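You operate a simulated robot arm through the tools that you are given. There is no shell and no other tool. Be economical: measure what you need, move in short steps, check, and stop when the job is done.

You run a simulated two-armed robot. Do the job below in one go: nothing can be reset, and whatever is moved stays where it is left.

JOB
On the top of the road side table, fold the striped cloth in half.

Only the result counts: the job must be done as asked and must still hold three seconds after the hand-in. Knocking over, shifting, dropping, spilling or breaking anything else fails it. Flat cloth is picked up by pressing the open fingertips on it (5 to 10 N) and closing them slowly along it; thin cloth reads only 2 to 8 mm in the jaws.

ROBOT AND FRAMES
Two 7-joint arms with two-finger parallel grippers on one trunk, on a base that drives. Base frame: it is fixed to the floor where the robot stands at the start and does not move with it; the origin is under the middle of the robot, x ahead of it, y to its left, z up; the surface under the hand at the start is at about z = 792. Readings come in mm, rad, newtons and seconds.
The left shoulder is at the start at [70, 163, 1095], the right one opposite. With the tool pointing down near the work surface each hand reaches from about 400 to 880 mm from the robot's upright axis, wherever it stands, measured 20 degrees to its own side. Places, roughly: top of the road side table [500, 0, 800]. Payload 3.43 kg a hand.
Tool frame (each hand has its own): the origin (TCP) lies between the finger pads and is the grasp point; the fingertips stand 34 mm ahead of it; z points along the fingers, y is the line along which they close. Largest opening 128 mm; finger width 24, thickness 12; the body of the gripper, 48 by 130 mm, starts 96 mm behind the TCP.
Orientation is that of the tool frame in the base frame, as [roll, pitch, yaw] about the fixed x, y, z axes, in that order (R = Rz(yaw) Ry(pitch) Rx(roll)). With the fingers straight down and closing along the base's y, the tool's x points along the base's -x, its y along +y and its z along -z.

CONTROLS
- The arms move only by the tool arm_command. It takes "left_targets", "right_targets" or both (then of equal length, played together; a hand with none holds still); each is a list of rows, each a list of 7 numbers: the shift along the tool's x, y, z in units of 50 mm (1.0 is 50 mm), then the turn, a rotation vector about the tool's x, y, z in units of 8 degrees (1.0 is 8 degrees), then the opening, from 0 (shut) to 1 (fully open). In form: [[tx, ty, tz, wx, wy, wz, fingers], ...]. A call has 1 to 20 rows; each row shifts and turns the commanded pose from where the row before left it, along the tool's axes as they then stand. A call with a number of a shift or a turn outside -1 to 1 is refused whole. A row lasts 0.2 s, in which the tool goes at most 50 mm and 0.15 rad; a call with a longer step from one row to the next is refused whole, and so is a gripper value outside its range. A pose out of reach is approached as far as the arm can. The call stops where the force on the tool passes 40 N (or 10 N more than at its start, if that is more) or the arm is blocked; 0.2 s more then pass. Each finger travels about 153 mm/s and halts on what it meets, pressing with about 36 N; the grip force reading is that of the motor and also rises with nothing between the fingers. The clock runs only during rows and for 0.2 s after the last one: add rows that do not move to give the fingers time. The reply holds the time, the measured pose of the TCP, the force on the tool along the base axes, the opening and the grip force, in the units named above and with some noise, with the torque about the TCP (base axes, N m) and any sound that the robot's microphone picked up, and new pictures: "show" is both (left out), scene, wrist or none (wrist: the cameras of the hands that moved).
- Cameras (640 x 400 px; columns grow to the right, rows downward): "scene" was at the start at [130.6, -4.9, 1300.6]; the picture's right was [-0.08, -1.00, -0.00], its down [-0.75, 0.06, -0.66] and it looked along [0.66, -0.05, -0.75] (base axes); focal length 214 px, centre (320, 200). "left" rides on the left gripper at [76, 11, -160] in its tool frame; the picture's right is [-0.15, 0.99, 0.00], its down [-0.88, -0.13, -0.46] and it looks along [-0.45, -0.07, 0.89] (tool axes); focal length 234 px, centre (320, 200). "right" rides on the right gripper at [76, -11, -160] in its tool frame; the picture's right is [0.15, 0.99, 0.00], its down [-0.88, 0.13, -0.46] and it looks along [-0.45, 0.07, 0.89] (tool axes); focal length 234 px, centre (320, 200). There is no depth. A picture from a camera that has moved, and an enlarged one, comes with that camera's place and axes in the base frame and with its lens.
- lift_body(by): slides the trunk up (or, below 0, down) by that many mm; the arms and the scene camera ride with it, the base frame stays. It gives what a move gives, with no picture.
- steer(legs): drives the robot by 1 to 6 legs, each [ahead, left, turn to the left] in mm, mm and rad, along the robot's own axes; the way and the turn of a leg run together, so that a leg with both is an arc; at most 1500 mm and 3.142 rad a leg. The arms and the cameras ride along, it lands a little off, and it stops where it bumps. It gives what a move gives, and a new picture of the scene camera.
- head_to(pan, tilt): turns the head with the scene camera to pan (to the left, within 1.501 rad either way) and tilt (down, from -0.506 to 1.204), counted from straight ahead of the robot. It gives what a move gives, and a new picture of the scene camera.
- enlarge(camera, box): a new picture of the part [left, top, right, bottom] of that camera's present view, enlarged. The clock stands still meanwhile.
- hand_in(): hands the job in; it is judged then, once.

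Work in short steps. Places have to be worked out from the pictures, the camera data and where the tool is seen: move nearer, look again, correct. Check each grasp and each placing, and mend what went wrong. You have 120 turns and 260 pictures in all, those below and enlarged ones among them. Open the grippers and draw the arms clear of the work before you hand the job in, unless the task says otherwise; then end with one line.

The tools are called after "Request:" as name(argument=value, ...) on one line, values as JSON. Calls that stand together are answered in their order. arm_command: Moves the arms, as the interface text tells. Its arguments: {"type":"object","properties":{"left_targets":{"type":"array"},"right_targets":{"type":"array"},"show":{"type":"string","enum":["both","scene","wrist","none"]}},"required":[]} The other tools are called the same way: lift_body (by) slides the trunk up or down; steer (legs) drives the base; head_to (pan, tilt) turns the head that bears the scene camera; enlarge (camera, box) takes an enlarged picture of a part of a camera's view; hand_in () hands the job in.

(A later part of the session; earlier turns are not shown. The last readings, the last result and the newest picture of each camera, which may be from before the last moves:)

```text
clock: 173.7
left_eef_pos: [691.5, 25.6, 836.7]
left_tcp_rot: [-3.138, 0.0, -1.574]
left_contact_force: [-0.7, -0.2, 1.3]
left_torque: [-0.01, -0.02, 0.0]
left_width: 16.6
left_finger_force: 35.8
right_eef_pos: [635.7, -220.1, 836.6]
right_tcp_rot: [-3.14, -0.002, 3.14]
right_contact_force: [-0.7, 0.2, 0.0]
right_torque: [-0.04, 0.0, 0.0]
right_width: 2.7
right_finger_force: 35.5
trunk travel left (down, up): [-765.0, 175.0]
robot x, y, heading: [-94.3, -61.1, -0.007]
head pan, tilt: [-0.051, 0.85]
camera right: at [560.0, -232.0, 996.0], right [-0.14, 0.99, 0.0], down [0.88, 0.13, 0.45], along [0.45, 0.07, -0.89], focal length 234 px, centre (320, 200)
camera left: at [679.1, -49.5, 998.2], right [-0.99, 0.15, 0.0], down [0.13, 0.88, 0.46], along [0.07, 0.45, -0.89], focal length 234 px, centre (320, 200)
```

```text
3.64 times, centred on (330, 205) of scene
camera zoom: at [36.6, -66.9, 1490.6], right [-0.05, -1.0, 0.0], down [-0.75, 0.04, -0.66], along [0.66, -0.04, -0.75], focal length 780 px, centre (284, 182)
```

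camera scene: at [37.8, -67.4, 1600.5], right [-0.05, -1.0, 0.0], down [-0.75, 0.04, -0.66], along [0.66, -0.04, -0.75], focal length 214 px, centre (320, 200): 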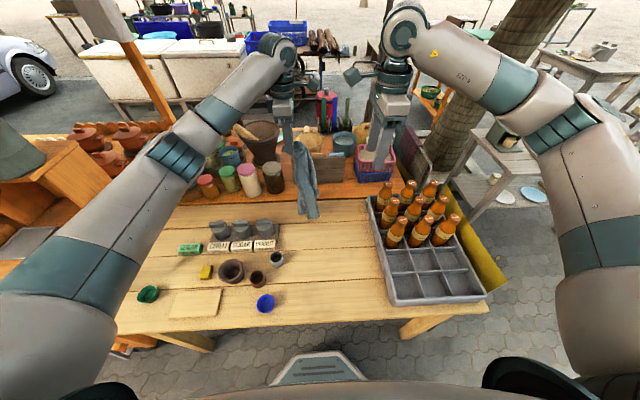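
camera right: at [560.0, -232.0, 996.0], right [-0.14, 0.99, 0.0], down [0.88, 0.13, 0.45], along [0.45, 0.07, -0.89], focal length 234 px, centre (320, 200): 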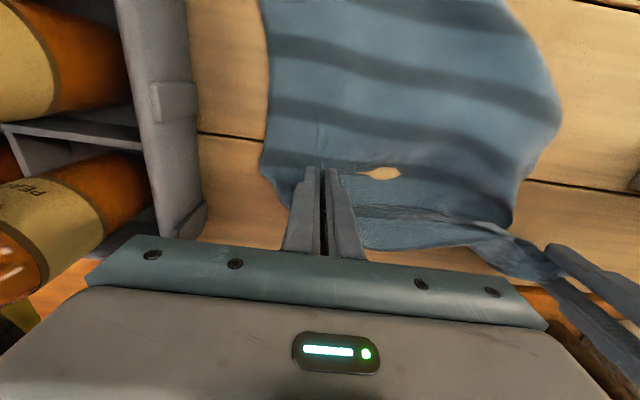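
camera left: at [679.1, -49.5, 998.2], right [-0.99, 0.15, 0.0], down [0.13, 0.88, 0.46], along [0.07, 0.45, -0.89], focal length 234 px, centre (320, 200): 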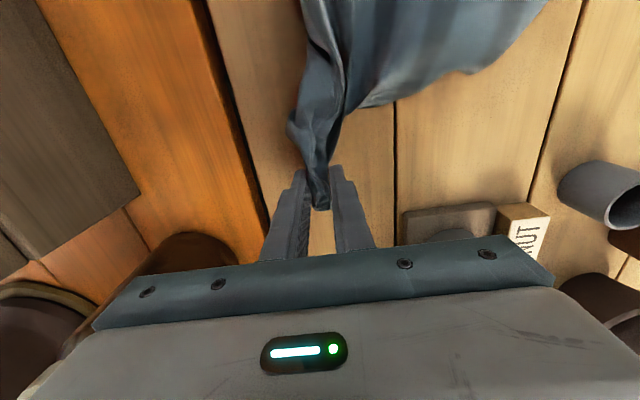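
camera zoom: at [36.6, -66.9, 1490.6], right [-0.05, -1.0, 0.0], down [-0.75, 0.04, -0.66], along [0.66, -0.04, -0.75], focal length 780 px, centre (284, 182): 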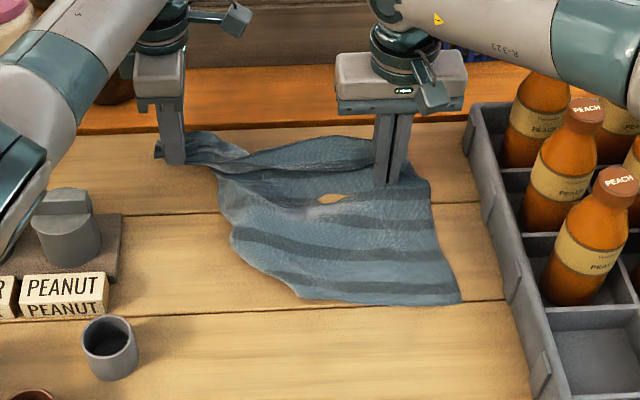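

Now I have a flat sheet: the short edge runs from the corner in my right hand (635, −220) to the free corner at about (483, −283). I release both hands, rise, pull back, shift the base 70 mm forward and 60 mm right for reach, and lower the trunk partly.

Request:
arm_command(left_targets=[[0, 0, 0.2, 0, 0, 0, 0], [0, 0, 0, 0, 0, 0, 0.2], [0, 0, 0, 0, 0, 0, 0.4], [0, 0, -0.5, 0, 0, 0, 0.4], [0, 0, -0.9, 0, 0, 0, 0.4], [0, 0.3, -0.9, 0, 0, 0, 0.4], [0, 0.5, -0.8, 0, 0, 0, 0.4], [0, 0.5, -0.8, 0, 0, 0, 0.4], [0, 0.5, -0.8, 0, 0, 0, 0.4], [0, 0.5, -0.5, 0, 0, 0, 0.4]], right_targets=[[0, 0, 0.2, 0, 0, 0, 0], [0, 0, 0, 0, 0, 0, 0.1], [0, 0, 0, 0, 0, 0, 0.2], [0, 0, -0.5, 0, 0, 0, 0.2], [0, 0, -0.9, 0, 0, 0, 0.2], [0.5, 0.2, -0.8, 0, 0, 0, 0.5], [0.5, 0.2, -0.8, 0, 0, 0, 0.5], [0.5, 0.2, -0.8, 0, 0, 0, 0.5], [0.5, 0.2, -0.8, 0, 0, 0, 0.5], [0.5, 0, -0.5, 0, 0, 0, 0.5]], show="none")

Request:
steer(legs=[[70, -60, 0]])

Request:
lift_body(by=-110)

Request:
enlarge(camera="scene", box=[220, 120, 400, 250])

Request:
enlarge(camera="right", box=[120, 0, 520, 240])

```text
clock: 175.9
left_eef_pos: [576.0, 27.7, 1088.6]
left_tcp_rot: [3.141, 0.001, -1.573]
left_contact_force: [-0.7, 0.3, 0.4]
left_torque: [-0.02, -0.02, -0.01]
left_width: 50.9
left_finger_force: 0.1
right_eef_pos: [508.8, -180.2, 1083.6]
right_tcp_rot: [-3.14, -0.003, 3.136]
right_contact_force: [-0.7, 0.3, -0.4]
right_torque: [0.01, -0.05, 0.01]
right_width: 63.9
right_finger_force: 0.1
trunk travel left (down, up): [-765.0, 175.0]
robot x, y, heading: [-96.5, -65.6, 0.001]
head pan, tilt: [-0.051, 0.85]
```

```text
clock: 177.0
left_eef_pos: [646.3, -31.2, 1088.8]
left_tcp_rot: [-3.14, 0.001, -1.573]
left_contact_force: [-0.2, -0.1, 0.1]
left_torque: [0.0, 0.04, 0.03]
left_width: 51.2
left_finger_force: 0.1
right_eef_pos: [580.8, -241.2, 1083.5]
right_tcp_rot: [3.142, -0.002, 3.141]
right_contact_force: [0.0, -0.3, 0.4]
right_torque: [-0.01, -0.02, -0.02]
right_width: 64.1
right_finger_force: 0.0
trunk travel left (down, up): [-765.0, 175.0]
robot x, y, heading: [-20.5, -123.4, -0.005]
head pan, tilt: [-0.051, 0.85]
camera scene: at [105.7, -126.6, 1490.7], right [-0.05, -1.0, 0.0], down [-0.75, 0.04, -0.66], along [0.66, -0.04, -0.75], focal length 214 px, centre (320, 200)
```

scene: 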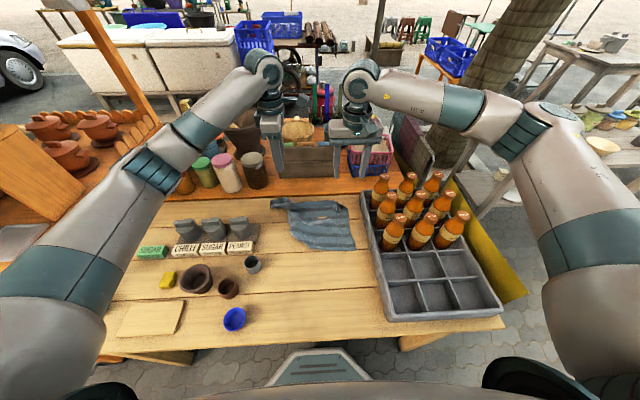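

```text
clock: 178.4
left_eef_pos: [646.6, -33.3, 978.5]
left_tcp_rot: [-3.141, -0.001, -1.57]
left_contact_force: [0.4, 0.4, 0.8]
left_torque: [0.01, -0.03, -0.01]
left_width: 51.2
left_finger_force: 0.1
right_eef_pos: [580.4, -239.0, 970.9]
right_tcp_rot: [-3.141, -0.002, 3.138]
right_contact_force: [0.7, 0.0, -0.4]
right_torque: [0.0, -0.02, 0.02]
right_width: 64.1
right_finger_force: 0.1
trunk travel left (down, up): [-655.0, 285.0]
robot x, y, heading: [-27.2, -123.8, -0.009]
head pan, tilt: [-0.051, 0.85]
```

```text
3.08 times, centred on (310, 185) of scene
camera zoom: at [106.0, -127.0, 1380.6], right [-0.05, -1.0, 0.0], down [-0.75, 0.04, -0.66], along [0.66, -0.04, -0.75], focal length 660 px, centre (351, 246)
```

zoom: 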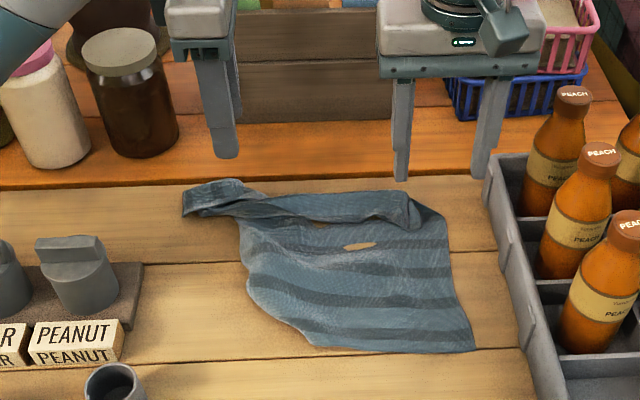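

```text
1.60 times, centred on (320, 120) of right
camera zoom: at [504.5, -252.6, 1132.1], right [-0.14, 0.99, 0.0], down [0.88, 0.13, 0.45], along [0.45, 0.07, -0.89], focal length 375 px, centre (320, 328)
```

zoom: 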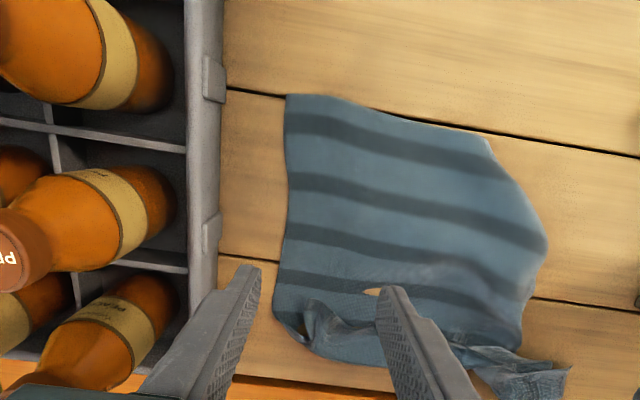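

The view is very clear now: the free corner at (480, −283), and the old pinch ridge at the other end of that short edge near (676, −236). I position the right hand (jaws along x, clear of the bottles) over the first and the left hand (jaws along y) over the second.

Request:
arm_command(right_targets=[[0.573, -0.19, 0, 0, 0, 0, 0.5], [0.573, -0.19, 0, 0, 0, 0, 0.5], [0.573, -0.19, 0, 0, 0, 0, 0.5], [0, 0, 0, 0, 0, 0.9375, 0.5], [0, 0, 0, 0, 0, 0.9375, 0.5], [0, 0, 0, 0, 0, 0.9375, 0.5], [0, 0, 0, 0, 0, 0.9375, 0.5], [0, 0, 0, 0, 0, 0.9375, 0.5], [0, 0, 0, 0, 0, 0.9375, 0.5], [0, 0, 0, 0, 0, 0.9375, 0.5], [0, 0, 0, 0, 0, 0.9375, 0.5], [0, 0, 0, 0, 0, 0.9375, 0.5], [0, 0, 0, 0, 0, 0.9375, 0.5], [0, 0, 0, 0, 0, 0.9375, 0.5], [0, 0, 0, 0, 0, 0.9375, 0.5], [0, 0, 0.6, 0, 0, 0, 0.5], [0, 0, 0.6, 0, 0, 0, 0.5], [0, 0, 0.6, 0, 0, 0, 0.5], [0, 0, 0.5, 0, 0, 0, 0.5]], left_targets=[[0, 0, 0, 0, 0, 0.9375, 0.45], [0, 0, 0, 0, 0, 0.9375, 0.45], [0, 0, 0, 0, 0, 0.9375, 0.45], [0, 0, 0, 0, 0, 0.9375, 0.45], [0, 0, 0, 0, 0, 0.9375, 0.45], [0, 0, 0, 0, 0, 0.9375, 0.45], [0, 0, 0, 0, 0, 0.9375, 0.45], [0, 0, 0, 0, 0, 0.9375, 0.45], [0, 0, 0, 0, 0, 0.9375, 0.45], [0, 0, 0, 0, 0, 0.9375, 0.45], [0, 0, 0, 0, 0, 0.9375, 0.45], [0, 0, 0, 0, 0, 0.9375, 0.45], [-0.09, -0.7, 0.3, 0, 0, 0, 0.45], [-0.09, -0.7, 0.3, 0, 0, 0, 0.45], [-0.09, -0.7, 0.3, 0, 0, 0, 0.45], [-0.09, -0.7, 0.3, 0, 0, 0, 0.45], [-0.09, -0.7, 0.3, 0, 0, 0, 0.45], [-0.09, -0.66, 0.3, 0, 0, 0, 0.45], [0, 0, 0.2, 0, 0, 0, 0.45]], show="wrist")

```text
clock: 182.4
left_eef_pos: [674.3, -242.4, 875.4]
left_tcp_rot: [3.141, -0.002, 3.141]
left_contact_force: [-0.2, 1.3, 0.2]
left_torque: [0.01, 0.03, -0.01]
left_width: 57.0
left_finger_force: 0.0
right_eef_pos: [494.0, -268.1, 857.2]
right_tcp_rot: [-3.139, 0.001, 1.569]
right_contact_force: [0.4, 0.3, -0.1]
right_torque: [-0.02, 0.05, -0.01]
right_width: 63.9
right_finger_force: 0.1
trunk travel left (down, up): [-655.0, 285.0]
robot x, y, heading: [-26.5, -125.7, -0.008]
head pan, tilt: [-0.051, 0.85]
camera right: at [483.3, -192.2, 1016.2], right [0.99, 0.14, 0.0], down [0.13, -0.88, 0.46], along [0.06, -0.45, -0.89], focal length 234 px, centre (320, 200)
camera left: at [598.9, -229.9, 1037.3], right [0.15, 0.99, 0.0], down [0.88, -0.13, 0.45], along [0.45, -0.07, -0.89], focal length 234 px, centre (320, 200)
```

right: 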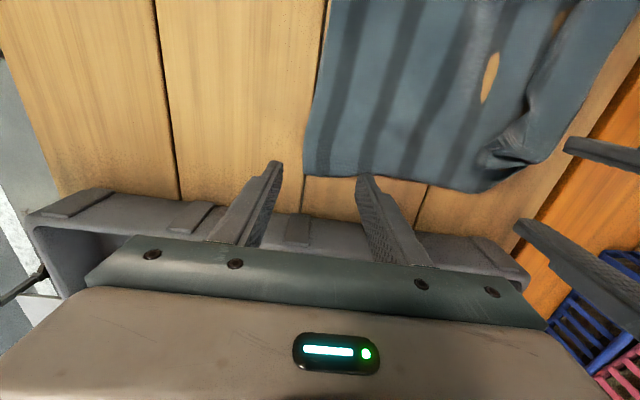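
left: 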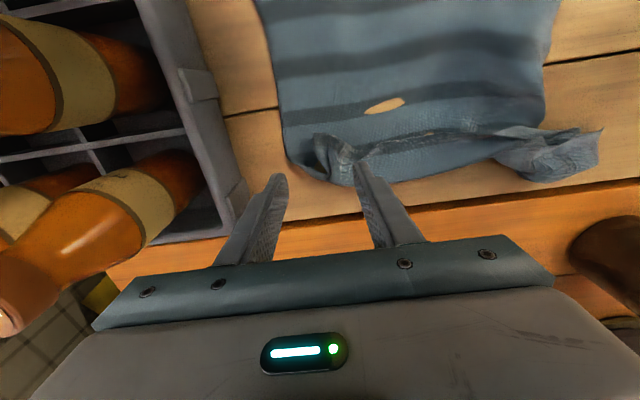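

Both placements look right: free corner at (476, −277), ridge and corner around (665, −245). I nudge, widen the left jaws to straddle its corner, and lower both to contact.

Request:
arm_command(right_targets=[[0.1, -0.06, 0.4, 0, 0, 0, 0.5], [0, 0, 0.34, 0, 0, 0, 0.5], [0, 0, 0.06, 0, 0, 0, 0.5], [0, 0, 0.03, 0, 0, 0, 0.5], [0, 0, 0, 0, 0, 0, 0.5]], left_targets=[[0.04, -0.06, 0.6, 0, 0, 0, 0.62], [0, 0, 0.5, 0, 0, 0, 0.62], [0, 0, 0.06, 0, 0, 0, 0.62], [0, 0, 0.03, 0, 0, 0, 0.62], [0, 0, 0, 0, 0, 0, 0.62]], show="none")

```text
clock: 183.6
left_eef_pos: [673.4, -244.5, 817.1]
left_tcp_rot: [-3.141, 0.0, 3.14]
left_contact_force: [-1.0, -0.2, -0.6]
left_torque: [-0.03, 0.02, -0.01]
left_width: 78.9
left_finger_force: 0.0
right_eef_pos: [490.3, -263.8, 816.3]
right_tcp_rot: [-3.137, 0.0, 1.568]
right_contact_force: [-0.2, -1.2, 0.5]
right_torque: [0.0, -0.01, -0.01]
right_width: 64.3
right_finger_force: 0.0
trunk travel left (down, up): [-655.0, 285.0]
robot x, y, heading: [-27.4, -123.3, -0.003]
head pan, tilt: [-0.051, 0.85]
```

Both are a hair above the surface. I lower 1.2 mm and close both slowly.

Request:
arm_command(right_targets=[[0, 0, 0.026, 0, 0, 0, 0.5], [0, 0, 0, 0, 0, 0, 0.47], [0, 0, 0, 0, 0, 0, 0.44], [0, 0, 0, 0, 0, 0, 0.41], [0, 0, 0, 0, 0, 0, 0.38], [0, 0, 0, 0, 0, 0, 0.35], [0, 0, 0, 0, 0, 0, 0.32], [0, 0, 0, 0, 0, 0, 0.29], [0, 0, 0, 0, 0, 0, 0.26], [0, 0, 0, 0, 0, 0, 0.23], [0, 0, 0, 0, 0, 0, 0.2], [0, 0, 0, 0, 0, 0, 0.17], [0, 0, 0, 0, 0, 0, 0.14], [0, 0, 0, 0, 0, 0, 0.11], [0, 0, 0, 0, 0, 0, 0.08], [0, 0, 0, 0, 0, 0, 0.05], [0, 0, 0, 0, 0, 0, 0.02], [0, 0, 0, 0, 0, 0, 0], [0, 0, 0, 0, 0, 0, 0]], left_targets=[[0, 0, 0.026, 0, 0, 0, 0.6], [0, 0, 0, 0, 0, 0, 0.56], [0, 0, 0, 0, 0, 0, 0.52], [0, 0, 0, 0, 0, 0, 0.48], [0, 0, 0, 0, 0, 0, 0.44], [0, 0, 0, 0, 0, 0, 0.4], [0, 0, 0, 0, 0, 0, 0.36], [0, 0, 0, 0, 0, 0, 0.32], [0, 0, 0, 0, 0, 0, 0.28], [0, 0, 0, 0, 0, 0, 0.24], [0, 0, 0, 0, 0, 0, 0.2], [0, 0, 0, 0, 0, 0, 0.16], [0, 0, 0, 0, 0, 0, 0.12], [0, 0, 0, 0, 0, 0, 0.09], [0, 0, 0, 0, 0, 0, 0.06], [0, 0, 0, 0, 0, 0, 0.03], [0, 0, 0, 0, 0, 0, 0], [0, 0, 0, 0, 0, 0, 0], [0, 0, 0, 0, 0, 0, 0]], show="wrist")

```text
clock: 187.6
left_eef_pos: [672.2, -243.4, 817.2]
left_tcp_rot: [3.14, 0.0, 3.141]
left_contact_force: [-2.5, -1.3, -0.1]
left_torque: [-0.01, 0.08, 0.0]
left_width: 3.5
left_finger_force: 36.4
right_eef_pos: [489.1, -265.2, 815.9]
right_tcp_rot: [-3.14, 0.001, 1.567]
right_contact_force: [4.2, 0.2, 14.1]
right_torque: [-0.02, -0.24, -0.05]
right_width: 2.5
right_finger_force: 35.6
trunk travel left (down, up): [-655.0, 285.0]
robot x, y, heading: [-21.8, -125.9, -0.004]
head pan, tilt: [-0.051, 0.85]
camera right: at [479.1, -189.5, 974.5], right [0.99, 0.14, 0.0], down [0.13, -0.88, 0.46], along [0.06, -0.45, -0.89], focal length 234 px, centre (320, 200)
camera left: at [596.0, -232.4, 978.1], right [0.15, 0.99, 0.0], down [0.88, -0.13, 0.46], along [0.45, -0.07, -0.89], focal length 234 px, centre (320, 200)
```

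right: 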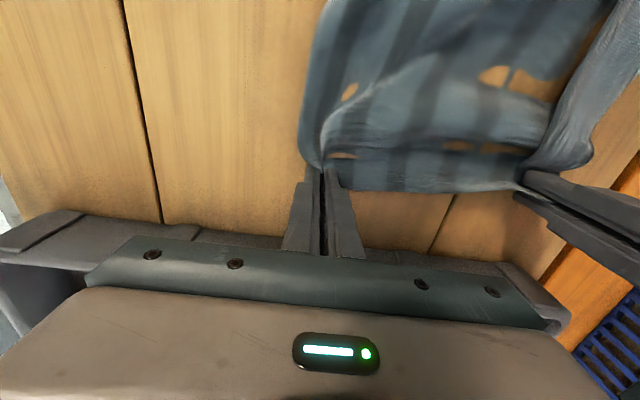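
left: 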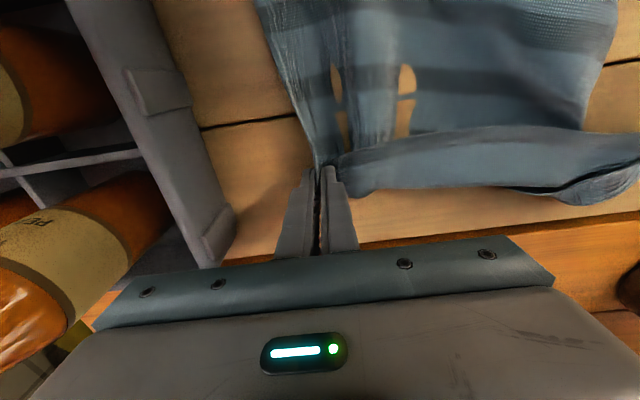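

Both corners of the short edge are gripped (2.5 and 3.5 mm). I lift both hands and the trunk so the whole cloth hangs, then swing the hands to x≈420, with the left at y −20 and the right at y −245.

Request:
arm_command(left_targets=[[0, 0, -0.8, 0, 0, 0, 0], [0, 0, -0.9, 0, 0, 0, 0], [0, 0, -0.9, 0, 0, 0, 0], [0, 0, 0, 0, 0, 0, 0]], right_targets=[[0, 0, -0.8, 0, 0, 0, 0], [0, 0, -0.9, 0, 0, 0, 0], [0, 0, -0.9, 0, 0, 0, 0], [0, 0, 0, 0, 0, 0, 0]], show="none")

Request:
lift_body(by=285)

Request:
arm_command(left_targets=[[0.63, 0.55, 0, 0, 0, 0, 0], [0.63, 0.55, 0, 0, 0, 0, 0], [0.63, 0.55, 0, 0, 0, 0, 0], [0.63, 0.55, 0, 0, 0, 0, 0], [0.63, 0.55, 0, 0, 0, 0, 0], [0.63, 0.55, 0, 0, 0, 0, 0], [0.63, 0.55, 0, 0, 0, 0, 0], [0.63, 0.55, 0, 0, 0, 0, 0], [0, 0, 0, 0, 0, 0, 0], [0, 0, 0, 0, 0, 0, 0]], right_targets=[[0.05, -0.17, 0, 0, 0, 0, 0], [0.05, -0.17, 0, 0, 0, 0, 0], [0.05, -0.17, 0, 0, 0, 0, 0], [0.05, -0.17, 0, 0, 0, 0, 0], [0.05, -0.17, 0, 0, 0, 0, 0], [0.05, -0.17, 0, 0, 0, 0, 0], [0.05, -0.17, 0, 0, 0, 0, 0], [0.05, -0.17, 0, 0, 0, 0, 0], [0, 0, 0, 0, 0, 0, 0], [0, 0, 0, 0, 0, 0, 0]], show="both")

```text
clock: 188.6
left_eef_pos: [673.3, -243.9, 945.4]
left_tcp_rot: [3.14, -0.001, 3.141]
left_contact_force: [0.1, 0.7, 0.3]
left_torque: [0.02, 0.01, 0.02]
left_width: 3.4
left_finger_force: 36.3
right_eef_pos: [490.0, -261.2, 945.3]
right_tcp_rot: [-3.139, 0.002, 1.567]
right_contact_force: [0.3, 0.0, -0.6]
right_torque: [-0.02, -0.03, -0.01]
right_width: 2.1
right_finger_force: 36.2
trunk travel left (down, up): [-655.0, 285.0]
robot x, y, heading: [-21.7, -126.1, -0.001]
head pan, tilt: [-0.051, 0.85]
```

```text
clock: 191.5
left_eef_pos: [674.3, -244.9, 1230.6]
left_tcp_rot: [3.142, -0.001, 3.14]
left_contact_force: [-0.7, -0.4, -0.5]
left_torque: [0.02, -0.02, 0.0]
left_width: 3.2
left_finger_force: 35.8
right_eef_pos: [489.2, -261.2, 1229.8]
right_tcp_rot: [-3.138, -0.001, 1.568]
right_contact_force: [0.4, 0.7, 0.2]
right_torque: [-0.01, -0.05, -0.05]
right_width: 2.4
right_finger_force: 36.3
trunk travel left (down, up): [-940.0, 0.0]
robot x, y, heading: [-20.0, -123.8, -0.003]
head pan, tilt: [-0.051, 0.85]
```

```text
clock: 193.7
left_eef_pos: [423.7, -25.1, 1230.7]
left_tcp_rot: [-3.141, -0.002, 3.137]
left_contact_force: [1.7, -17.3, 0.5]
left_torque: [-0.55, -0.02, 0.18]
left_width: 3.9
left_finger_force: 36.2
right_eef_pos: [421.1, -240.8, 1230.2]
right_tcp_rot: [-3.136, 0.0, 1.569]
right_contact_force: [-1.7, 18.3, 0.2]
right_torque: [0.68, 0.03, 0.07]
right_width: 1.9
right_finger_force: 35.9
trunk travel left (down, up): [-940.0, 0.0]
robot x, y, heading: [-24.5, -121.2, -0.009]
head pan, tilt: [-0.051, 0.85]
camera scene: at [107.3, -127.8, 1665.4], right [-0.05, -1.0, 0.0], down [-0.75, 0.04, -0.66], along [0.66, -0.04, -0.75], focal length 214 px, centre (320, 200)
camera right: at [411.5, -166.4, 1389.7], right [0.99, 0.14, 0.0], down [0.13, -0.88, 0.45], along [0.06, -0.45, -0.89], focal length 234 px, centre (320, 200)
camera left: at [348.1, -14.4, 1391.6], right [0.15, 0.99, 0.0], down [0.88, -0.13, 0.46], along [0.45, -0.07, -0.89], focal length 234 px, centre (320, 200)
```

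scene: 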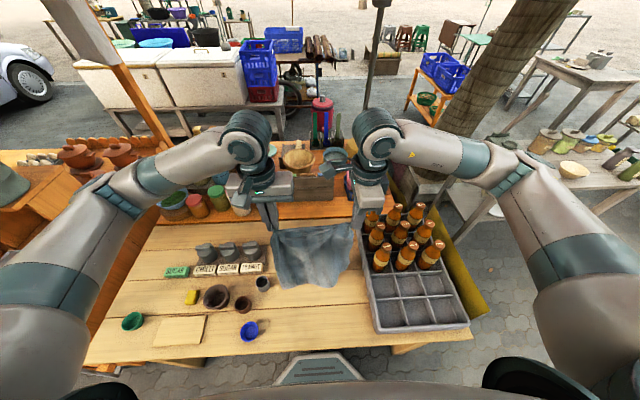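
right: 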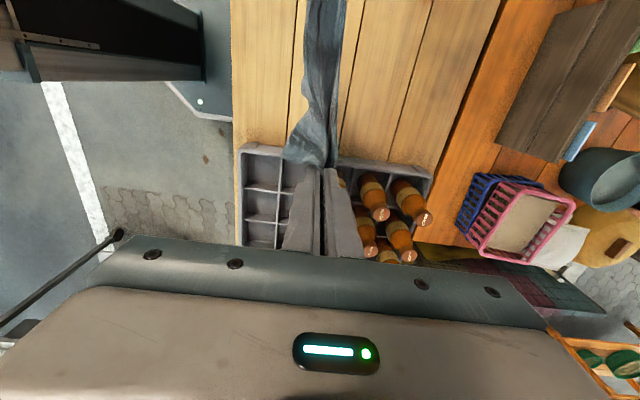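
left: 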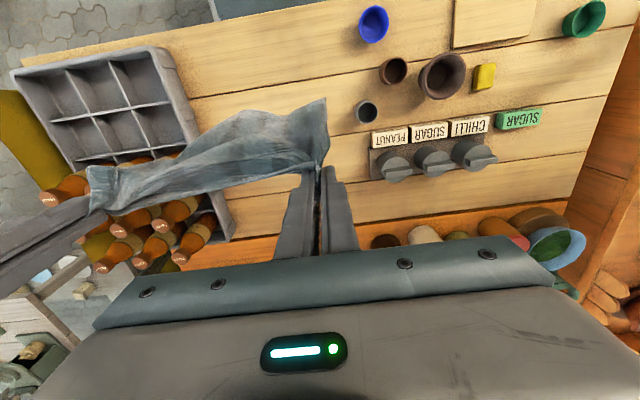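

The cloth hangs between the hands with 17 N of tension. I relax the gap by 12 mm and look closely at the curtain.

Request:
arm_command(left_targets=[[0, -0.12, 0, 0, 0, 0, 0], [0, 0, 0, 0, 0, 0, 0]], right_targets=[[0.12, 0, 0, 0, 0, 0, 0], [0, 0, 0, 0, 0, 0, 0]], show="none")

Request:
enlarge(camera="scene", box=[250, 180, 380, 310])

```text
clock: 194.3
left_eef_pos: [423.2, -30.7, 1231.1]
left_tcp_rot: [3.14, -0.001, 3.139]
left_contact_force: [0.7, -1.6, -0.6]
left_torque: [-0.03, 0.01, 0.05]
left_width: 3.1
left_finger_force: 37.0
right_eef_pos: [421.8, -235.1, 1230.6]
right_tcp_rot: [-3.137, 0.002, 1.568]
right_contact_force: [0.6, 1.7, 0.1]
right_torque: [0.01, 0.02, -0.05]
right_width: 2.0
right_finger_force: 36.0
trunk travel left (down, up): [-940.0, 0.0]
robot x, y, heading: [-24.3, -120.9, -0.005]
head pan, tilt: [-0.051, 0.85]
```

```text
3.08 times, centred on (315, 245) of scene
camera zoom: at [107.0, -127.5, 1665.5], right [-0.05, -1.0, 0.0], down [-0.75, 0.04, -0.66], along [0.66, -0.04, -0.75], focal length 660 px, centre (335, 62)
```

zoom: 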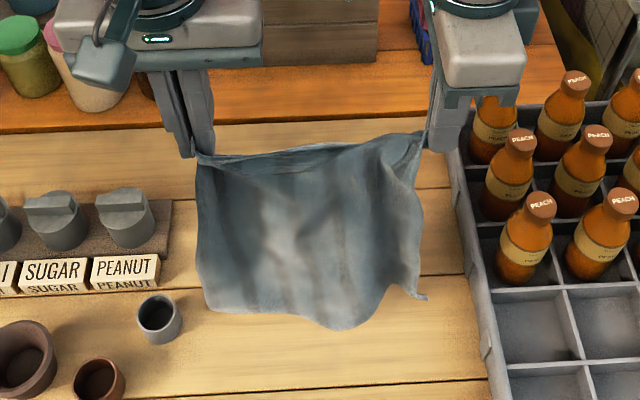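

It hangs as a clean full rectangle, with its bottom about 70 mm above the table. I raise the arms relative to the trunk and lower the trunk, so the bottom edge just touches down while the arms keep good reach.

Request:
arm_command(left_targets=[[0, 0, -0.8, 0, 0, 0, 0], [0, 0, -0.8, 0, 0, 0, 0], [0, 0, -0.8, 0, 0, 0, 0], [0, 0, -0.8, 0, 0, 0, 0], [0, 0, 0, 0, 0, 0, 0]], right_targets=[[0, 0, -0.8, 0, 0, 0, 0], [0, 0, -0.8, 0, 0, 0, 0], [0, 0, -0.8, 0, 0, 0, 0], [0, 0, -0.8, 0, 0, 0, 0], [0, 0, 0, 0, 0, 0, 0]], show="none")

Request:
lift_body(by=-200)

Request:
enlarge(camera="scene", box=[240, 180, 400, 320])

```text
clock: 195.5
left_eef_pos: [422.2, -28.2, 1392.3]
left_tcp_rot: [3.141, -0.003, 3.139]
left_contact_force: [-0.1, -1.2, -0.5]
left_torque: [-0.05, -0.01, 0.03]
left_width: 3.6
left_finger_force: 35.8
right_eef_pos: [422.8, -232.8, 1392.6]
right_tcp_rot: [-3.138, 0.0, 1.566]
right_contact_force: [0.8, 2.3, -0.6]
right_torque: [0.05, 0.03, 0.02]
right_width: 2.0
right_finger_force: 35.9
trunk travel left (down, up): [-940.0, 0.0]
robot x, y, heading: [-19.7, -125.8, -0.004]
head pan, tilt: [-0.051, 0.85]
```

```text
clock: 197.6
left_eef_pos: [423.0, -28.9, 1192.7]
left_tcp_rot: [3.141, 0.0, 3.139]
left_contact_force: [0.3, -1.9, -0.4]
left_torque: [-0.07, 0.0, 0.04]
left_width: 3.3
left_finger_force: 35.4
right_eef_pos: [423.1, -234.0, 1192.1]
right_tcp_rot: [-3.138, 0.001, 1.569]
right_contact_force: [0.6, 0.8, 0.5]
right_torque: [0.05, -0.01, -0.01]
right_width: 2.2
right_finger_force: 35.7
trunk travel left (down, up): [-740.0, 200.0]
robot x, y, heading: [-22.0, -123.3, -0.005]
head pan, tilt: [-0.051, 0.85]
```

```text
2.86 times, centred on (320, 250) of scene
camera zoom: at [106.4, -127.2, 1465.6], right [-0.05, -1.0, 0.0], down [-0.75, 0.04, -0.66], along [0.66, -0.04, -0.75], focal length 613 px, centre (320, 57)
```

zoom: 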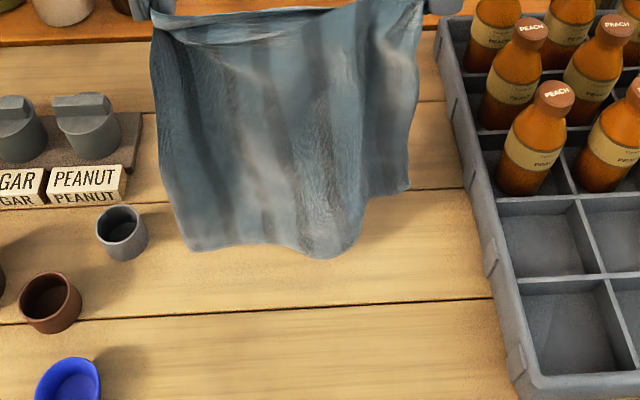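

The bottom edge touched down unevenly (right end slid forward). I raise 40 mm to free it, let it settle, then move forward while lowering so the bottom trails behind and half the length is laid flat.

Request:
arm_command(left_targets=[[0, 0, -0.5, 0, 0, 0, 0], [0, 0, -0.4, 0, 0, 0, 0], [0, 0, 0, 0, 0, 0, 0], [0, 0, 0, 0, 0, 0, 0], [0, 0, 0, 0, 0, 0, 0], [-0.3, 0, 0.3, 0, 0, 0, 0], [-0.3, 0, 0.3, 0, 0, 0, 0], [-0.3, 0, 0.3, 0, 0, 0, 0], [-0.3, 0, 0.3, 0, 0, 0, 0], [-0.3, 0, 0.3, 0, 0, 0, 0], [-0.3, 0, 0.3, 0, 0, 0, 0], [-0.3, 0, 0.3, 0, 0, 0, 0], [-0.3, 0, 0.3, 0, 0, 0, 0], [-0.3, 0, 0.3, 0, 0, 0, 0], [-0.3, 0, 0.3, 0, 0, 0, 0], [0, 0, 0, 0, 0, 0, 0]], right_targets=[[0, 0, -0.5, 0, 0, 0, 0], [0, 0, -0.4, 0, 0, 0, 0], [0, 0, 0, 0, 0, 0, 0], [0, 0, 0, 0, 0, 0, 0], [0, 0, 0, 0, 0, 0, 0], [0, 0.3, 0.3, 0, 0, 0, 0], [0, 0.3, 0.3, 0, 0, 0, 0], [0, 0.3, 0.3, 0, 0, 0, 0], [0, 0.3, 0.3, 0, 0, 0, 0], [0, 0.3, 0.3, 0, 0, 0, 0], [0, 0.3, 0.3, 0, 0, 0, 0], [0, 0.3, 0.3, 0, 0, 0, 0], [0, 0.3, 0.3, 0, 0, 0, 0], [0, 0.3, 0.3, 0, 0, 0, 0], [0, 0.3, 0.3, 0, 0, 0, 0], [0, 0, 0, 0, 0, 0, 0]], show="none")

Request:
enlarge(camera="scene", box=[230, 150, 400, 290])

```text
clock: 201.0
left_eef_pos: [572.0, -29.0, 1088.7]
left_tcp_rot: [3.142, 0.0, 3.14]
left_contact_force: [-1.1, -1.1, 0.1]
left_torque: [-0.03, 0.01, 0.07]
left_width: 3.4
left_finger_force: 36.0
right_eef_pos: [572.9, -234.3, 1085.5]
right_tcp_rot: [-3.141, 0.0, 1.569]
right_contact_force: [-0.1, 1.3, 0.6]
right_torque: [0.09, -0.04, 0.02]
right_width: 2.4
right_finger_force: 35.7
trunk travel left (down, up): [-740.0, 200.0]
robot x, y, heading: [-25.4, -128.7, -0.002]
head pan, tilt: [-0.051, 0.85]
```

```text
2.86 times, centred on (315, 220) of scene
camera zoom: at [105.9, -127.2, 1465.6], right [-0.05, -1.0, 0.0], down [-0.75, 0.04, -0.66], along [0.66, -0.04, -0.75], focal length 613 px, centre (334, 143)
```

zoom: 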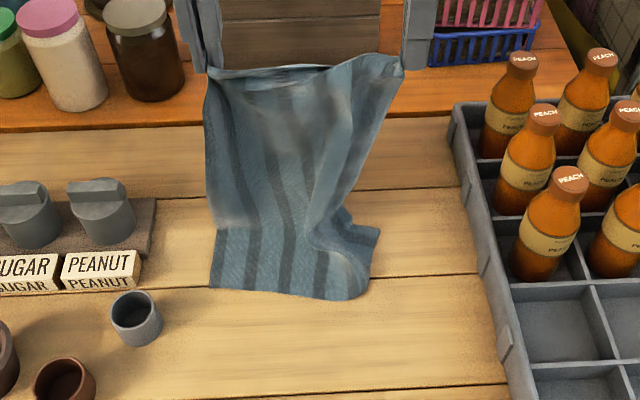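

Nearly perfect, but the bottom-right corner flipped forward underneath. I lift clear, go back, let it settle, and lay again with a quicker forward start so the bottom trails properly.

Request:
arm_command(left_targets=[[0, 0, -0.9, 0, 0, 0, 0], [0.7, 0, -0.6, 0, 0, 0, 0], [0.7, 0, -0.6, 0, 0, 0, 0], [0.7, 0, -0.5, 0, 0, 0, 0], [0.7, 0, -0.5, 0, 0, 0, 0], [0.7, 0, 0, 0, 0, 0, 0], [0, 0, 0, 0, 0, 0, 0], [0, 0, 0, 0, 0, 0, 0], [0, 0, 0, 0, 0, 0, 0], [0, 0, 0, 0, 0, 0, 0], [-0.9, 0, 0.1, 0, 0, 0, 0], [-0.9, 0, 0.4, 0, 0, 0, 0], [-0.5, 0, 0.7, 0, 0, 0, 0], [-0.4, 0, 0.6, 0, 0, 0, 0], [-0.4, 0, 0.4, 0, 0, 0, 0], [-0.4, 0, 0.4, 0, 0, 0, 0], [0, 0, 0, 0, 0, 0, 0]], right_targets=[[0, 0, -0.9, 0, 0, 0, 0], [0, -0.7, -0.6, 0, 0, 0, 0], [0, -0.7, -0.6, 0, 0, 0, 0], [0, -0.7, -0.5, 0, 0, 0, 0], [0, -0.7, -0.5, 0, 0, 0, 0], [0, -0.7, 0, 0, 0, 0, 0], [0, 0, 0, 0, 0, 0, 0], [0, 0, 0, 0, 0, 0, 0], [0, 0, 0, 0, 0, 0, 0], [0, 0, 0, 0, 0, 0, 0], [0, 0.9, 0.1, 0, 0, 0, 0], [0, 0.9, 0.4, 0, 0, 0, 0], [0, 0.5, 0.7, 0, 0, 0, 0], [0, 0.4, 0.6, 0, 0, 0, 0], [0, 0.4, 0.4, 0, 0, 0, 0], [0, 0.4, 0.4, 0, 0, 0, 0], [0, 0, 0, 0, 0, 0, 0]], show="none")

Request:
enlarge(camera="scene", box=[230, 150, 400, 290])

```text
clock: 204.6
left_eef_pos: [573.7, -28.8, 1112.5]
left_tcp_rot: [3.141, 0.0, 3.139]
left_contact_force: [0.9, -3.2, -0.4]
left_torque: [-0.08, -0.04, 0.09]
left_width: 3.4
left_finger_force: 35.6
right_eef_pos: [570.5, -235.2, 1109.7]
right_tcp_rot: [-3.138, 0.001, 1.569]
right_contact_force: [-0.2, 1.7, 0.9]
right_torque: [0.11, -0.03, 0.01]
right_width: 2.4
right_finger_force: 36.1
trunk travel left (down, up): [-740.0, 200.0]
robot x, y, heading: [-27.5, -123.0, -0.003]
head pan, tilt: [-0.051, 0.85]
```

```text
2.86 times, centred on (315, 220) of scene
camera zoom: at [105.7, -127.2, 1465.6], right [-0.05, -1.0, 0.0], down [-0.75, 0.04, -0.66], along [0.66, -0.04, -0.75], focal length 613 px, centre (334, 143)
```

zoom: 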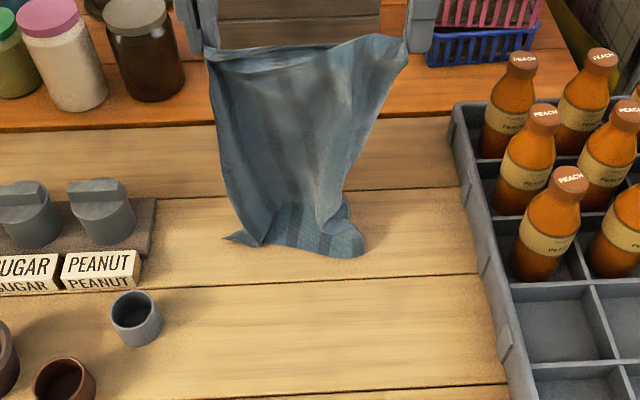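

The quick start curled both corners. Since the lower right naturally points forward when touching, I'll lay in the other direction: lift clear at x≈600, let it settle fully, lower gently, then move back toward me while lowering.

Request:
arm_command(left_targets=[[0, 0, -0.8, 0, 0, 0, 0], [-0.3, 0, -0.8, 0, 0, 0, 0], [-0.3, 0, -0.75, 0, 0, 0, 0], [0, 0, 0, 0, 0, 0, 0], [0, 0, 0, 0, 0, 0, 0], [0, 0, 0, 0, 0, 0, 0], [0, 0, 0, 0, 0, 0, 0], [0, 0, 0, 0, 0, 0, 0], [0, 0, 0, 0, 0, 0, 0], [0, 0, 0.3, 0, 0, 0, 0], [0.25, 0, 0.3, 0, 0, 0, 0], [0.3, 0, 0.3, 0, 0, 0, 0], [0.3, 0, 0.3, 0, 0, 0, 0], [0.3, 0, 0.3, 0, 0, 0, 0], [0.3, 0, 0.3, 0, 0, 0, 0], [0.3, 0, 0.3, 0, 0, 0, 0], [0.3, 0, 0.3, 0, 0, 0, 0], [0.3, 0, 0.3, 0, 0, 0, 0], [0.3, 0, 0.3, 0, 0, 0, 0]], right_targets=[[0, 0, -0.8, 0, 0, 0, 0], [0, 0.3, -0.8, 0, 0, 0, 0], [0, 0.3, -0.75, 0, 0, 0, 0], [0, 0, 0, 0, 0, 0, 0], [0, 0, 0, 0, 0, 0, 0], [0, 0, 0, 0, 0, 0, 0], [0, 0, 0, 0, 0, 0, 0], [0, 0, 0, 0, 0, 0, 0], [0, 0, 0, 0, 0, 0, 0], [0, 0, 0.3, 0, 0, 0, 0], [0, -0.25, 0.3, 0, 0, 0, 0], [0, -0.3, 0.3, 0, 0, 0, 0], [0, -0.3, 0.3, 0, 0, 0, 0], [0, -0.3, 0.3, 0, 0, 0, 0], [0, -0.3, 0.3, 0, 0, 0, 0], [0, -0.3, 0.3, 0, 0, 0, 0], [0, -0.3, 0.3, 0, 0, 0, 0], [0, -0.3, 0.3, 0, 0, 0, 0], [0, -0.3, 0.3, 0, 0, 0, 0]], show="none")

Request:
enlarge(camera="scene", box=[230, 150, 400, 290])

Request:
enlarge(camera="left", box=[0, 0, 640, 400])

```text
clock: 208.6
left_eef_pos: [469.6, -27.7, 1079.2]
left_tcp_rot: [-3.141, 0.001, 3.139]
left_contact_force: [0.4, -2.3, 0.0]
left_torque: [-0.04, 0.01, 0.07]
left_width: 3.3
left_finger_force: 36.3
right_eef_pos: [468.6, -234.4, 1079.6]
right_tcp_rot: [-3.14, 0.0, 1.566]
right_contact_force: [-0.4, 2.4, 0.4]
right_torque: [0.12, -0.03, 0.02]
right_width: 2.1
right_finger_force: 35.9
trunk travel left (down, up): [-740.0, 200.0]
robot x, y, heading: [-23.7, -124.8, -0.003]
head pan, tilt: [-0.051, 0.85]
```

```text
2.86 times, centred on (315, 220) of scene
camera zoom: at [106.3, -127.3, 1465.6], right [-0.05, -1.0, 0.0], down [-0.75, 0.04, -0.66], along [0.66, -0.04, -0.75], focal length 613 px, centre (334, 143)
```

zoom: 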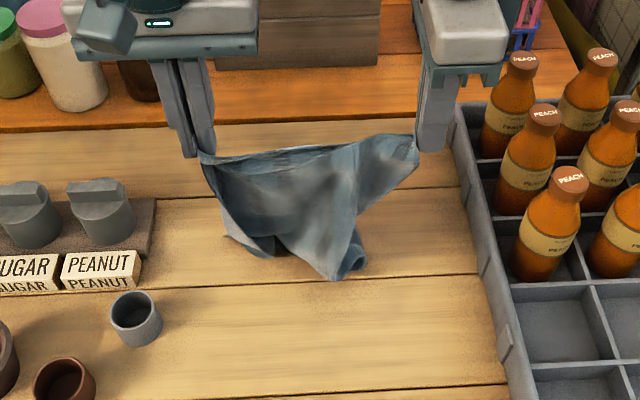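

```text
1.00 times, centred on (320, 200) of left (not enlarged: the box is as wide or as high as the picture)
camera zoom: at [393.9, -16.6, 1239.7], right [0.15, 0.99, 0.0], down [0.88, -0.13, 0.46], along [0.45, -0.07, -0.89], focal length 234 px, centre (320, 200)
```

zoom: 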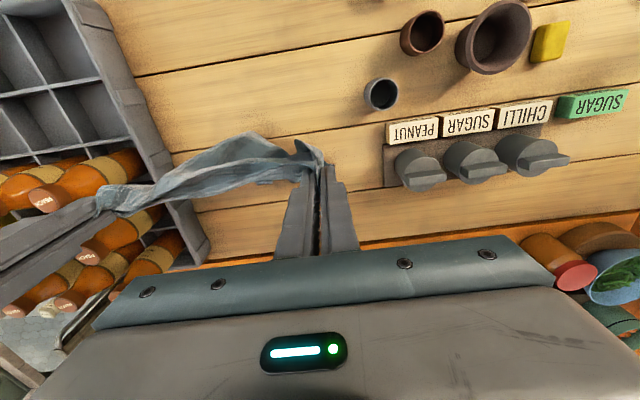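

The first slow forward lay was clearly the best; the slack top edge makes the bottom curl in. I lift clear again at x≈430, re-tension the top edge slightly, settle well, then lay forward slowly.

Request:
arm_command(left_targets=[[0, 0, -0.9, 0, 0, 0, 0], [0.2, 0.04, -0.9, 0, 0, 0, 0], [0.2, 0.04, -0.9, 0, 0, 0, 0], [0.2, 0, -0.7, 0, 0, 0, 0], [0.2, 0.03, 0, 0, 0, 0, 0], [0, 0.03, 0, 0, 0, 0, 0], [0, 0, 0, 0, 0, 0, 0], [0, 0, 0, 0, 0, 0, 0], [0, 0, 0, 0, 0, 0, 0], [0, 0, 0, 0, 0, 0, 0], [0, 0, 0, 0, 0, 0, 0], [0, 0, 0, 0, 0, 0, 0], [0, 0, 0, 0, 0, 0, 0], [0, 0, 0, 0, 0, 0, 0], [0, 0, 0, 0, 0, 0, 0]], right_targets=[[0, 0, -0.9, 0, 0, 0, 0], [-0.04, -0.2, -0.9, 0, 0, 0, 0], [-0.04, -0.2, -0.9, 0, 0, 0, 0], [0, -0.2, -0.7, 0, 0, 0, 0], [-0.03, -0.2, 0, 0, 0, 0, 0], [-0.03, 0, 0, 0, 0, 0, 0], [0, 0, 0, 0, 0, 0, 0], [0, 0, 0, 0, 0, 0, 0], [0, 0, 0, 0, 0, 0, 0], [0, 0, 0, 0, 0, 0, 0], [0, 0, 0, 0, 0, 0, 0], [0, 0, 0, 0, 0, 0, 0], [0, 0, 0, 0, 0, 0, 0], [0, 0, 0, 0, 0, 0, 0], [0, 0, 0, 0, 0, 0, 0]], show="none")

Request:
enlarge(camera="scene", box=[240, 180, 400, 320])

Request:
arm_command(left_targets=[[0, 0, 0.2, 0, 0, 0, 0], [0, 0, 0.2, 0, 0, 0, 0], [-0.15, 0, 0.2, 0, 0, 0, 0], [-0.2, 0, 0.2, 0, 0, 0, 0], [-0.25, 0, 0.25, 0, 0, 0, 0], [-0.3, 0, 0.3, 0, 0, 0, 0], [-0.3, 0, 0.3, 0, 0, 0, 0], [-0.3, 0, 0.3, 0, 0, 0, 0], [-0.3, 0, 0.3, 0, 0, 0, 0], [-0.3, 0, 0.3, 0, 0, 0, 0], [-0.3, 0, 0.3, 0, 0, 0, 0], [-0.3, 0, 0.3, 0, 0, 0, 0], [-0.3, 0, 0.3, 0, 0, 0, 0], [-0.3, 0, 0.3, 0, 0, 0, 0], [0, 0, 0, 0, 0, 0, 0]], right_targets=[[0, 0, 0.2, 0, 0, 0, 0], [0, 0, 0.2, 0, 0, 0, 0], [0, 0.15, 0.2, 0, 0, 0, 0], [0, 0.2, 0.2, 0, 0, 0, 0], [0, 0.25, 0.25, 0, 0, 0, 0], [0, 0.3, 0.3, 0, 0, 0, 0], [0, 0.3, 0.3, 0, 0, 0, 0], [0, 0.3, 0.3, 0, 0, 0, 0], [0, 0.3, 0.3, 0, 0, 0, 0], [0, 0.3, 0.3, 0, 0, 0, 0], [0, 0.3, 0.3, 0, 0, 0, 0], [0, 0.3, 0.3, 0, 0, 0, 0], [0, 0.3, 0.3, 0, 0, 0, 0], [0, 0.3, 0.3, 0, 0, 0, 0], [0, 0, 0, 0, 0, 0, 0]], show="none")

Request:
enlarge(camera="scene", box=[230, 150, 400, 290])

```text
clock: 211.8
left_eef_pos: [429.7, -21.2, 1249.5]
left_tcp_rot: [-3.141, -0.001, 3.14]
left_contact_force: [1.2, -21.2, -1.3]
left_torque: [-0.66, -0.04, 0.25]
left_width: 3.7
left_finger_force: 35.9
right_eef_pos: [430.0, -241.5, 1248.9]
right_tcp_rot: [-3.14, -0.002, 1.569]
right_contact_force: [-1.3, 21.0, 0.2]
right_torque: [0.84, 0.08, 0.02]
right_width: 2.1
right_finger_force: 36.4
trunk travel left (down, up): [-740.0, 200.0]
robot x, y, heading: [-28.0, -124.1, -0.004]
head pan, tilt: [-0.051, 0.85]
```

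```text
2.86 times, centred on (320, 250) of scene
camera zoom: at [106.6, -127.2, 1465.5], right [-0.05, -1.0, 0.0], down [-0.75, 0.04, -0.66], along [0.66, -0.04, -0.75], focal length 613 px, centre (320, 57)
```

zoom: 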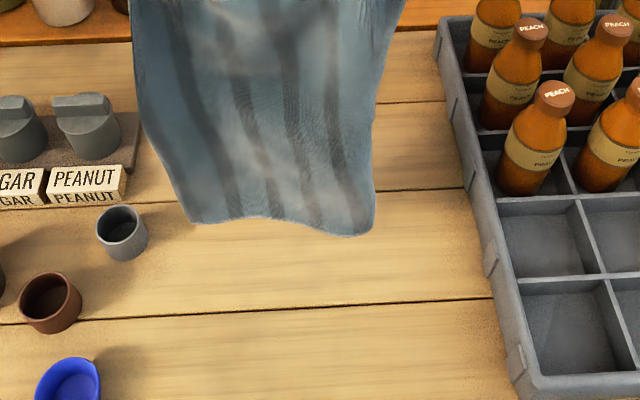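

```text
clock: 215.0
left_eef_pos: [594.4, -21.6, 1062.5]
left_tcp_rot: [-3.14, 0.002, 3.14]
left_contact_force: [0.9, -19.6, -1.4]
left_torque: [-0.66, -0.05, 0.24]
left_width: 3.7
left_finger_force: 35.9
right_eef_pos: [594.4, -241.3, 1060.8]
right_tcp_rot: [-3.141, -0.002, 1.569]
right_contact_force: [-1.6, 20.6, 0.2]
right_torque: [0.79, 0.05, 0.07]
right_width: 2.2
right_finger_force: 36.2
trunk travel left (down, up): [-740.0, 200.0]
robot x, y, heading: [-24.1, -123.2, -0.005]
head pan, tilt: [-0.051, 0.85]
```

```text
2.86 times, centred on (315, 220) of scene
camera zoom: at [105.8, -127.3, 1465.6], right [-0.05, -1.0, 0.0], down [-0.75, 0.04, -0.66], along [0.66, -0.04, -0.75], focal length 613 px, centre (334, 143)
```

zoom: 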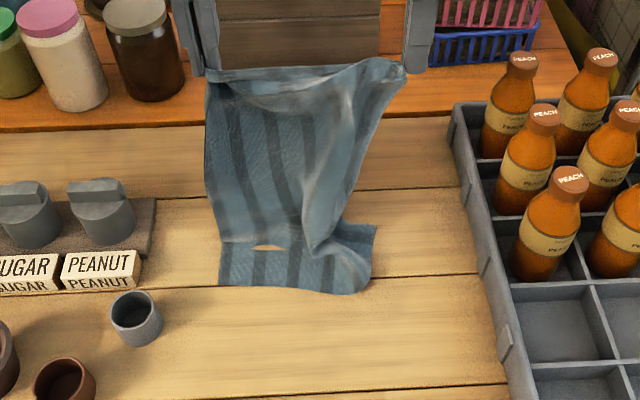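

Much better: the bottom edge is straight, with only a strip at the right tucked under. I lay the remaining length, then arc the held edge back over to the bottom edge.

Request:
arm_command(left_targets=[[-0.3, 0, 0.3, 0, 0, 0, 0], [-0.3, 0, 0.3, 0, 0, 0, 0], [-0.3, 0, 0.3, 0, 0, 0, 0], [-0.3, 0, 0.3, 0, 0, 0, 0], [0.54, 0, 0.04, 0, 0, 0, 0], [0.53, 0, 0.13, 0, 0, 0, 0], [0.5, 0, 0.21, 0, 0, 0, 0], [0.46, 0, 0.29, 0, 0, 0, 0], [0.41, 0, 0.36, 0, 0, 0, 0], [0.35, 0, 0.42, 0, 0, 0, 0], [0.28, 0, 0.47, 0, 0, 0, 0], [0.21, 0, 0.51, 0, 0, 0, 0], [0.13, 0, 0.54, 0, 0, 0, 0], [0.04, 0, 0.5, 0, 0, 0, 0], [0, 0, 0, 0, 0, 0, 0]], right_targets=[[0, 0.3, 0.3, 0, 0, 0, 0], [0, 0.3, 0.3, 0, 0, 0, 0], [0, 0.3, 0.3, 0, 0, 0, 0], [0, 0.3, 0.3, 0, 0, 0, 0], [0, -0.54, 0.04, 0, 0, 0, 0], [0, -0.53, 0.13, 0, 0, 0, 0], [0, -0.5, 0.21, 0, 0, 0, 0], [0, -0.46, 0.29, 0, 0, 0, 0], [0, -0.41, 0.36, 0, 0, 0, 0], [0, -0.35, 0.42, 0, 0, 0, 0], [0, -0.28, 0.47, 0, 0, 0, 0], [0, -0.21, 0.51, 0, 0, 0, 0], [0, -0.13, 0.54, 0, 0, 0, 0], [0, -0.04, 0.5, 0, 0, 0, 0], [0, 0, 0, 0, 0, 0, 0]], show="wrist")

Request:
enlarge(camera="scene", box=[230, 150, 400, 290])

```text
clock: 218.2
left_eef_pos: [482.3, -21.6, 829.8]
left_tcp_rot: [-3.141, 0.001, 3.14]
left_contact_force: [0.7, -13.8, 2.7]
left_torque: [-0.48, -0.04, 0.22]
left_width: 2.9
left_finger_force: 35.8
right_eef_pos: [480.5, -238.3, 826.8]
right_tcp_rot: [-3.141, -0.001, 1.567]
right_contact_force: [-1.4, 13.0, 2.2]
right_torque: [0.58, 0.02, 0.03]
right_width: 2.0
right_finger_force: 35.7
trunk travel left (down, up): [-740.0, 200.0]
robot x, y, heading: [-25.0, -123.5, -0.006]
head pan, tilt: [-0.051, 0.85]
camera right: at [469.6, -164.7, 986.4], right [0.99, 0.14, 0.0], down [0.13, -0.88, 0.46], along [0.06, -0.45, -0.89], focal length 234 px, centre (320, 200)
camera left: at [406.5, -10.6, 989.2], right [0.15, 0.99, 0.0], down [0.88, -0.13, 0.46], along [0.45, -0.07, -0.89], focal length 234 px, centre (320, 200)
```

right: 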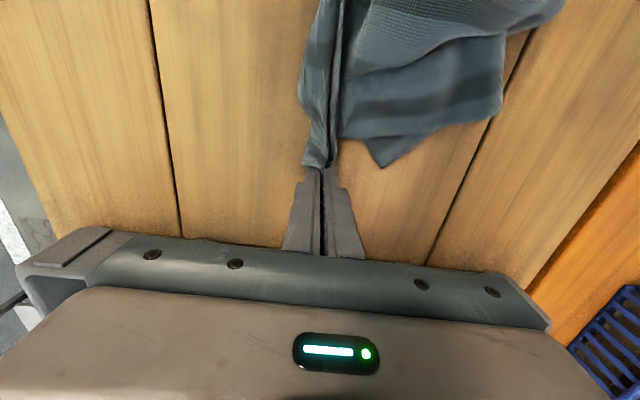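
left: 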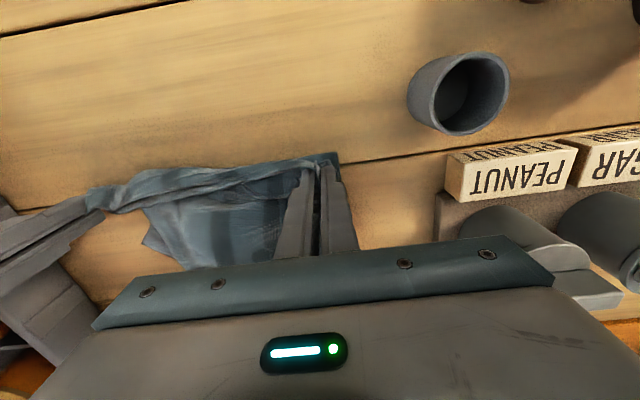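

```text
2.86 times, centred on (315, 220) of scene
camera zoom: at [105.8, -127.2, 1465.7], right [-0.05, -1.0, 0.0], down [-0.75, 0.04, -0.66], along [0.66, -0.04, -0.75], focal length 613 px, centre (334, 143)
```

zoom: 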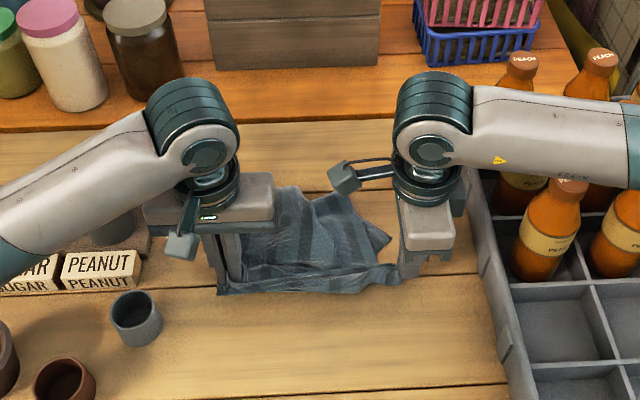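

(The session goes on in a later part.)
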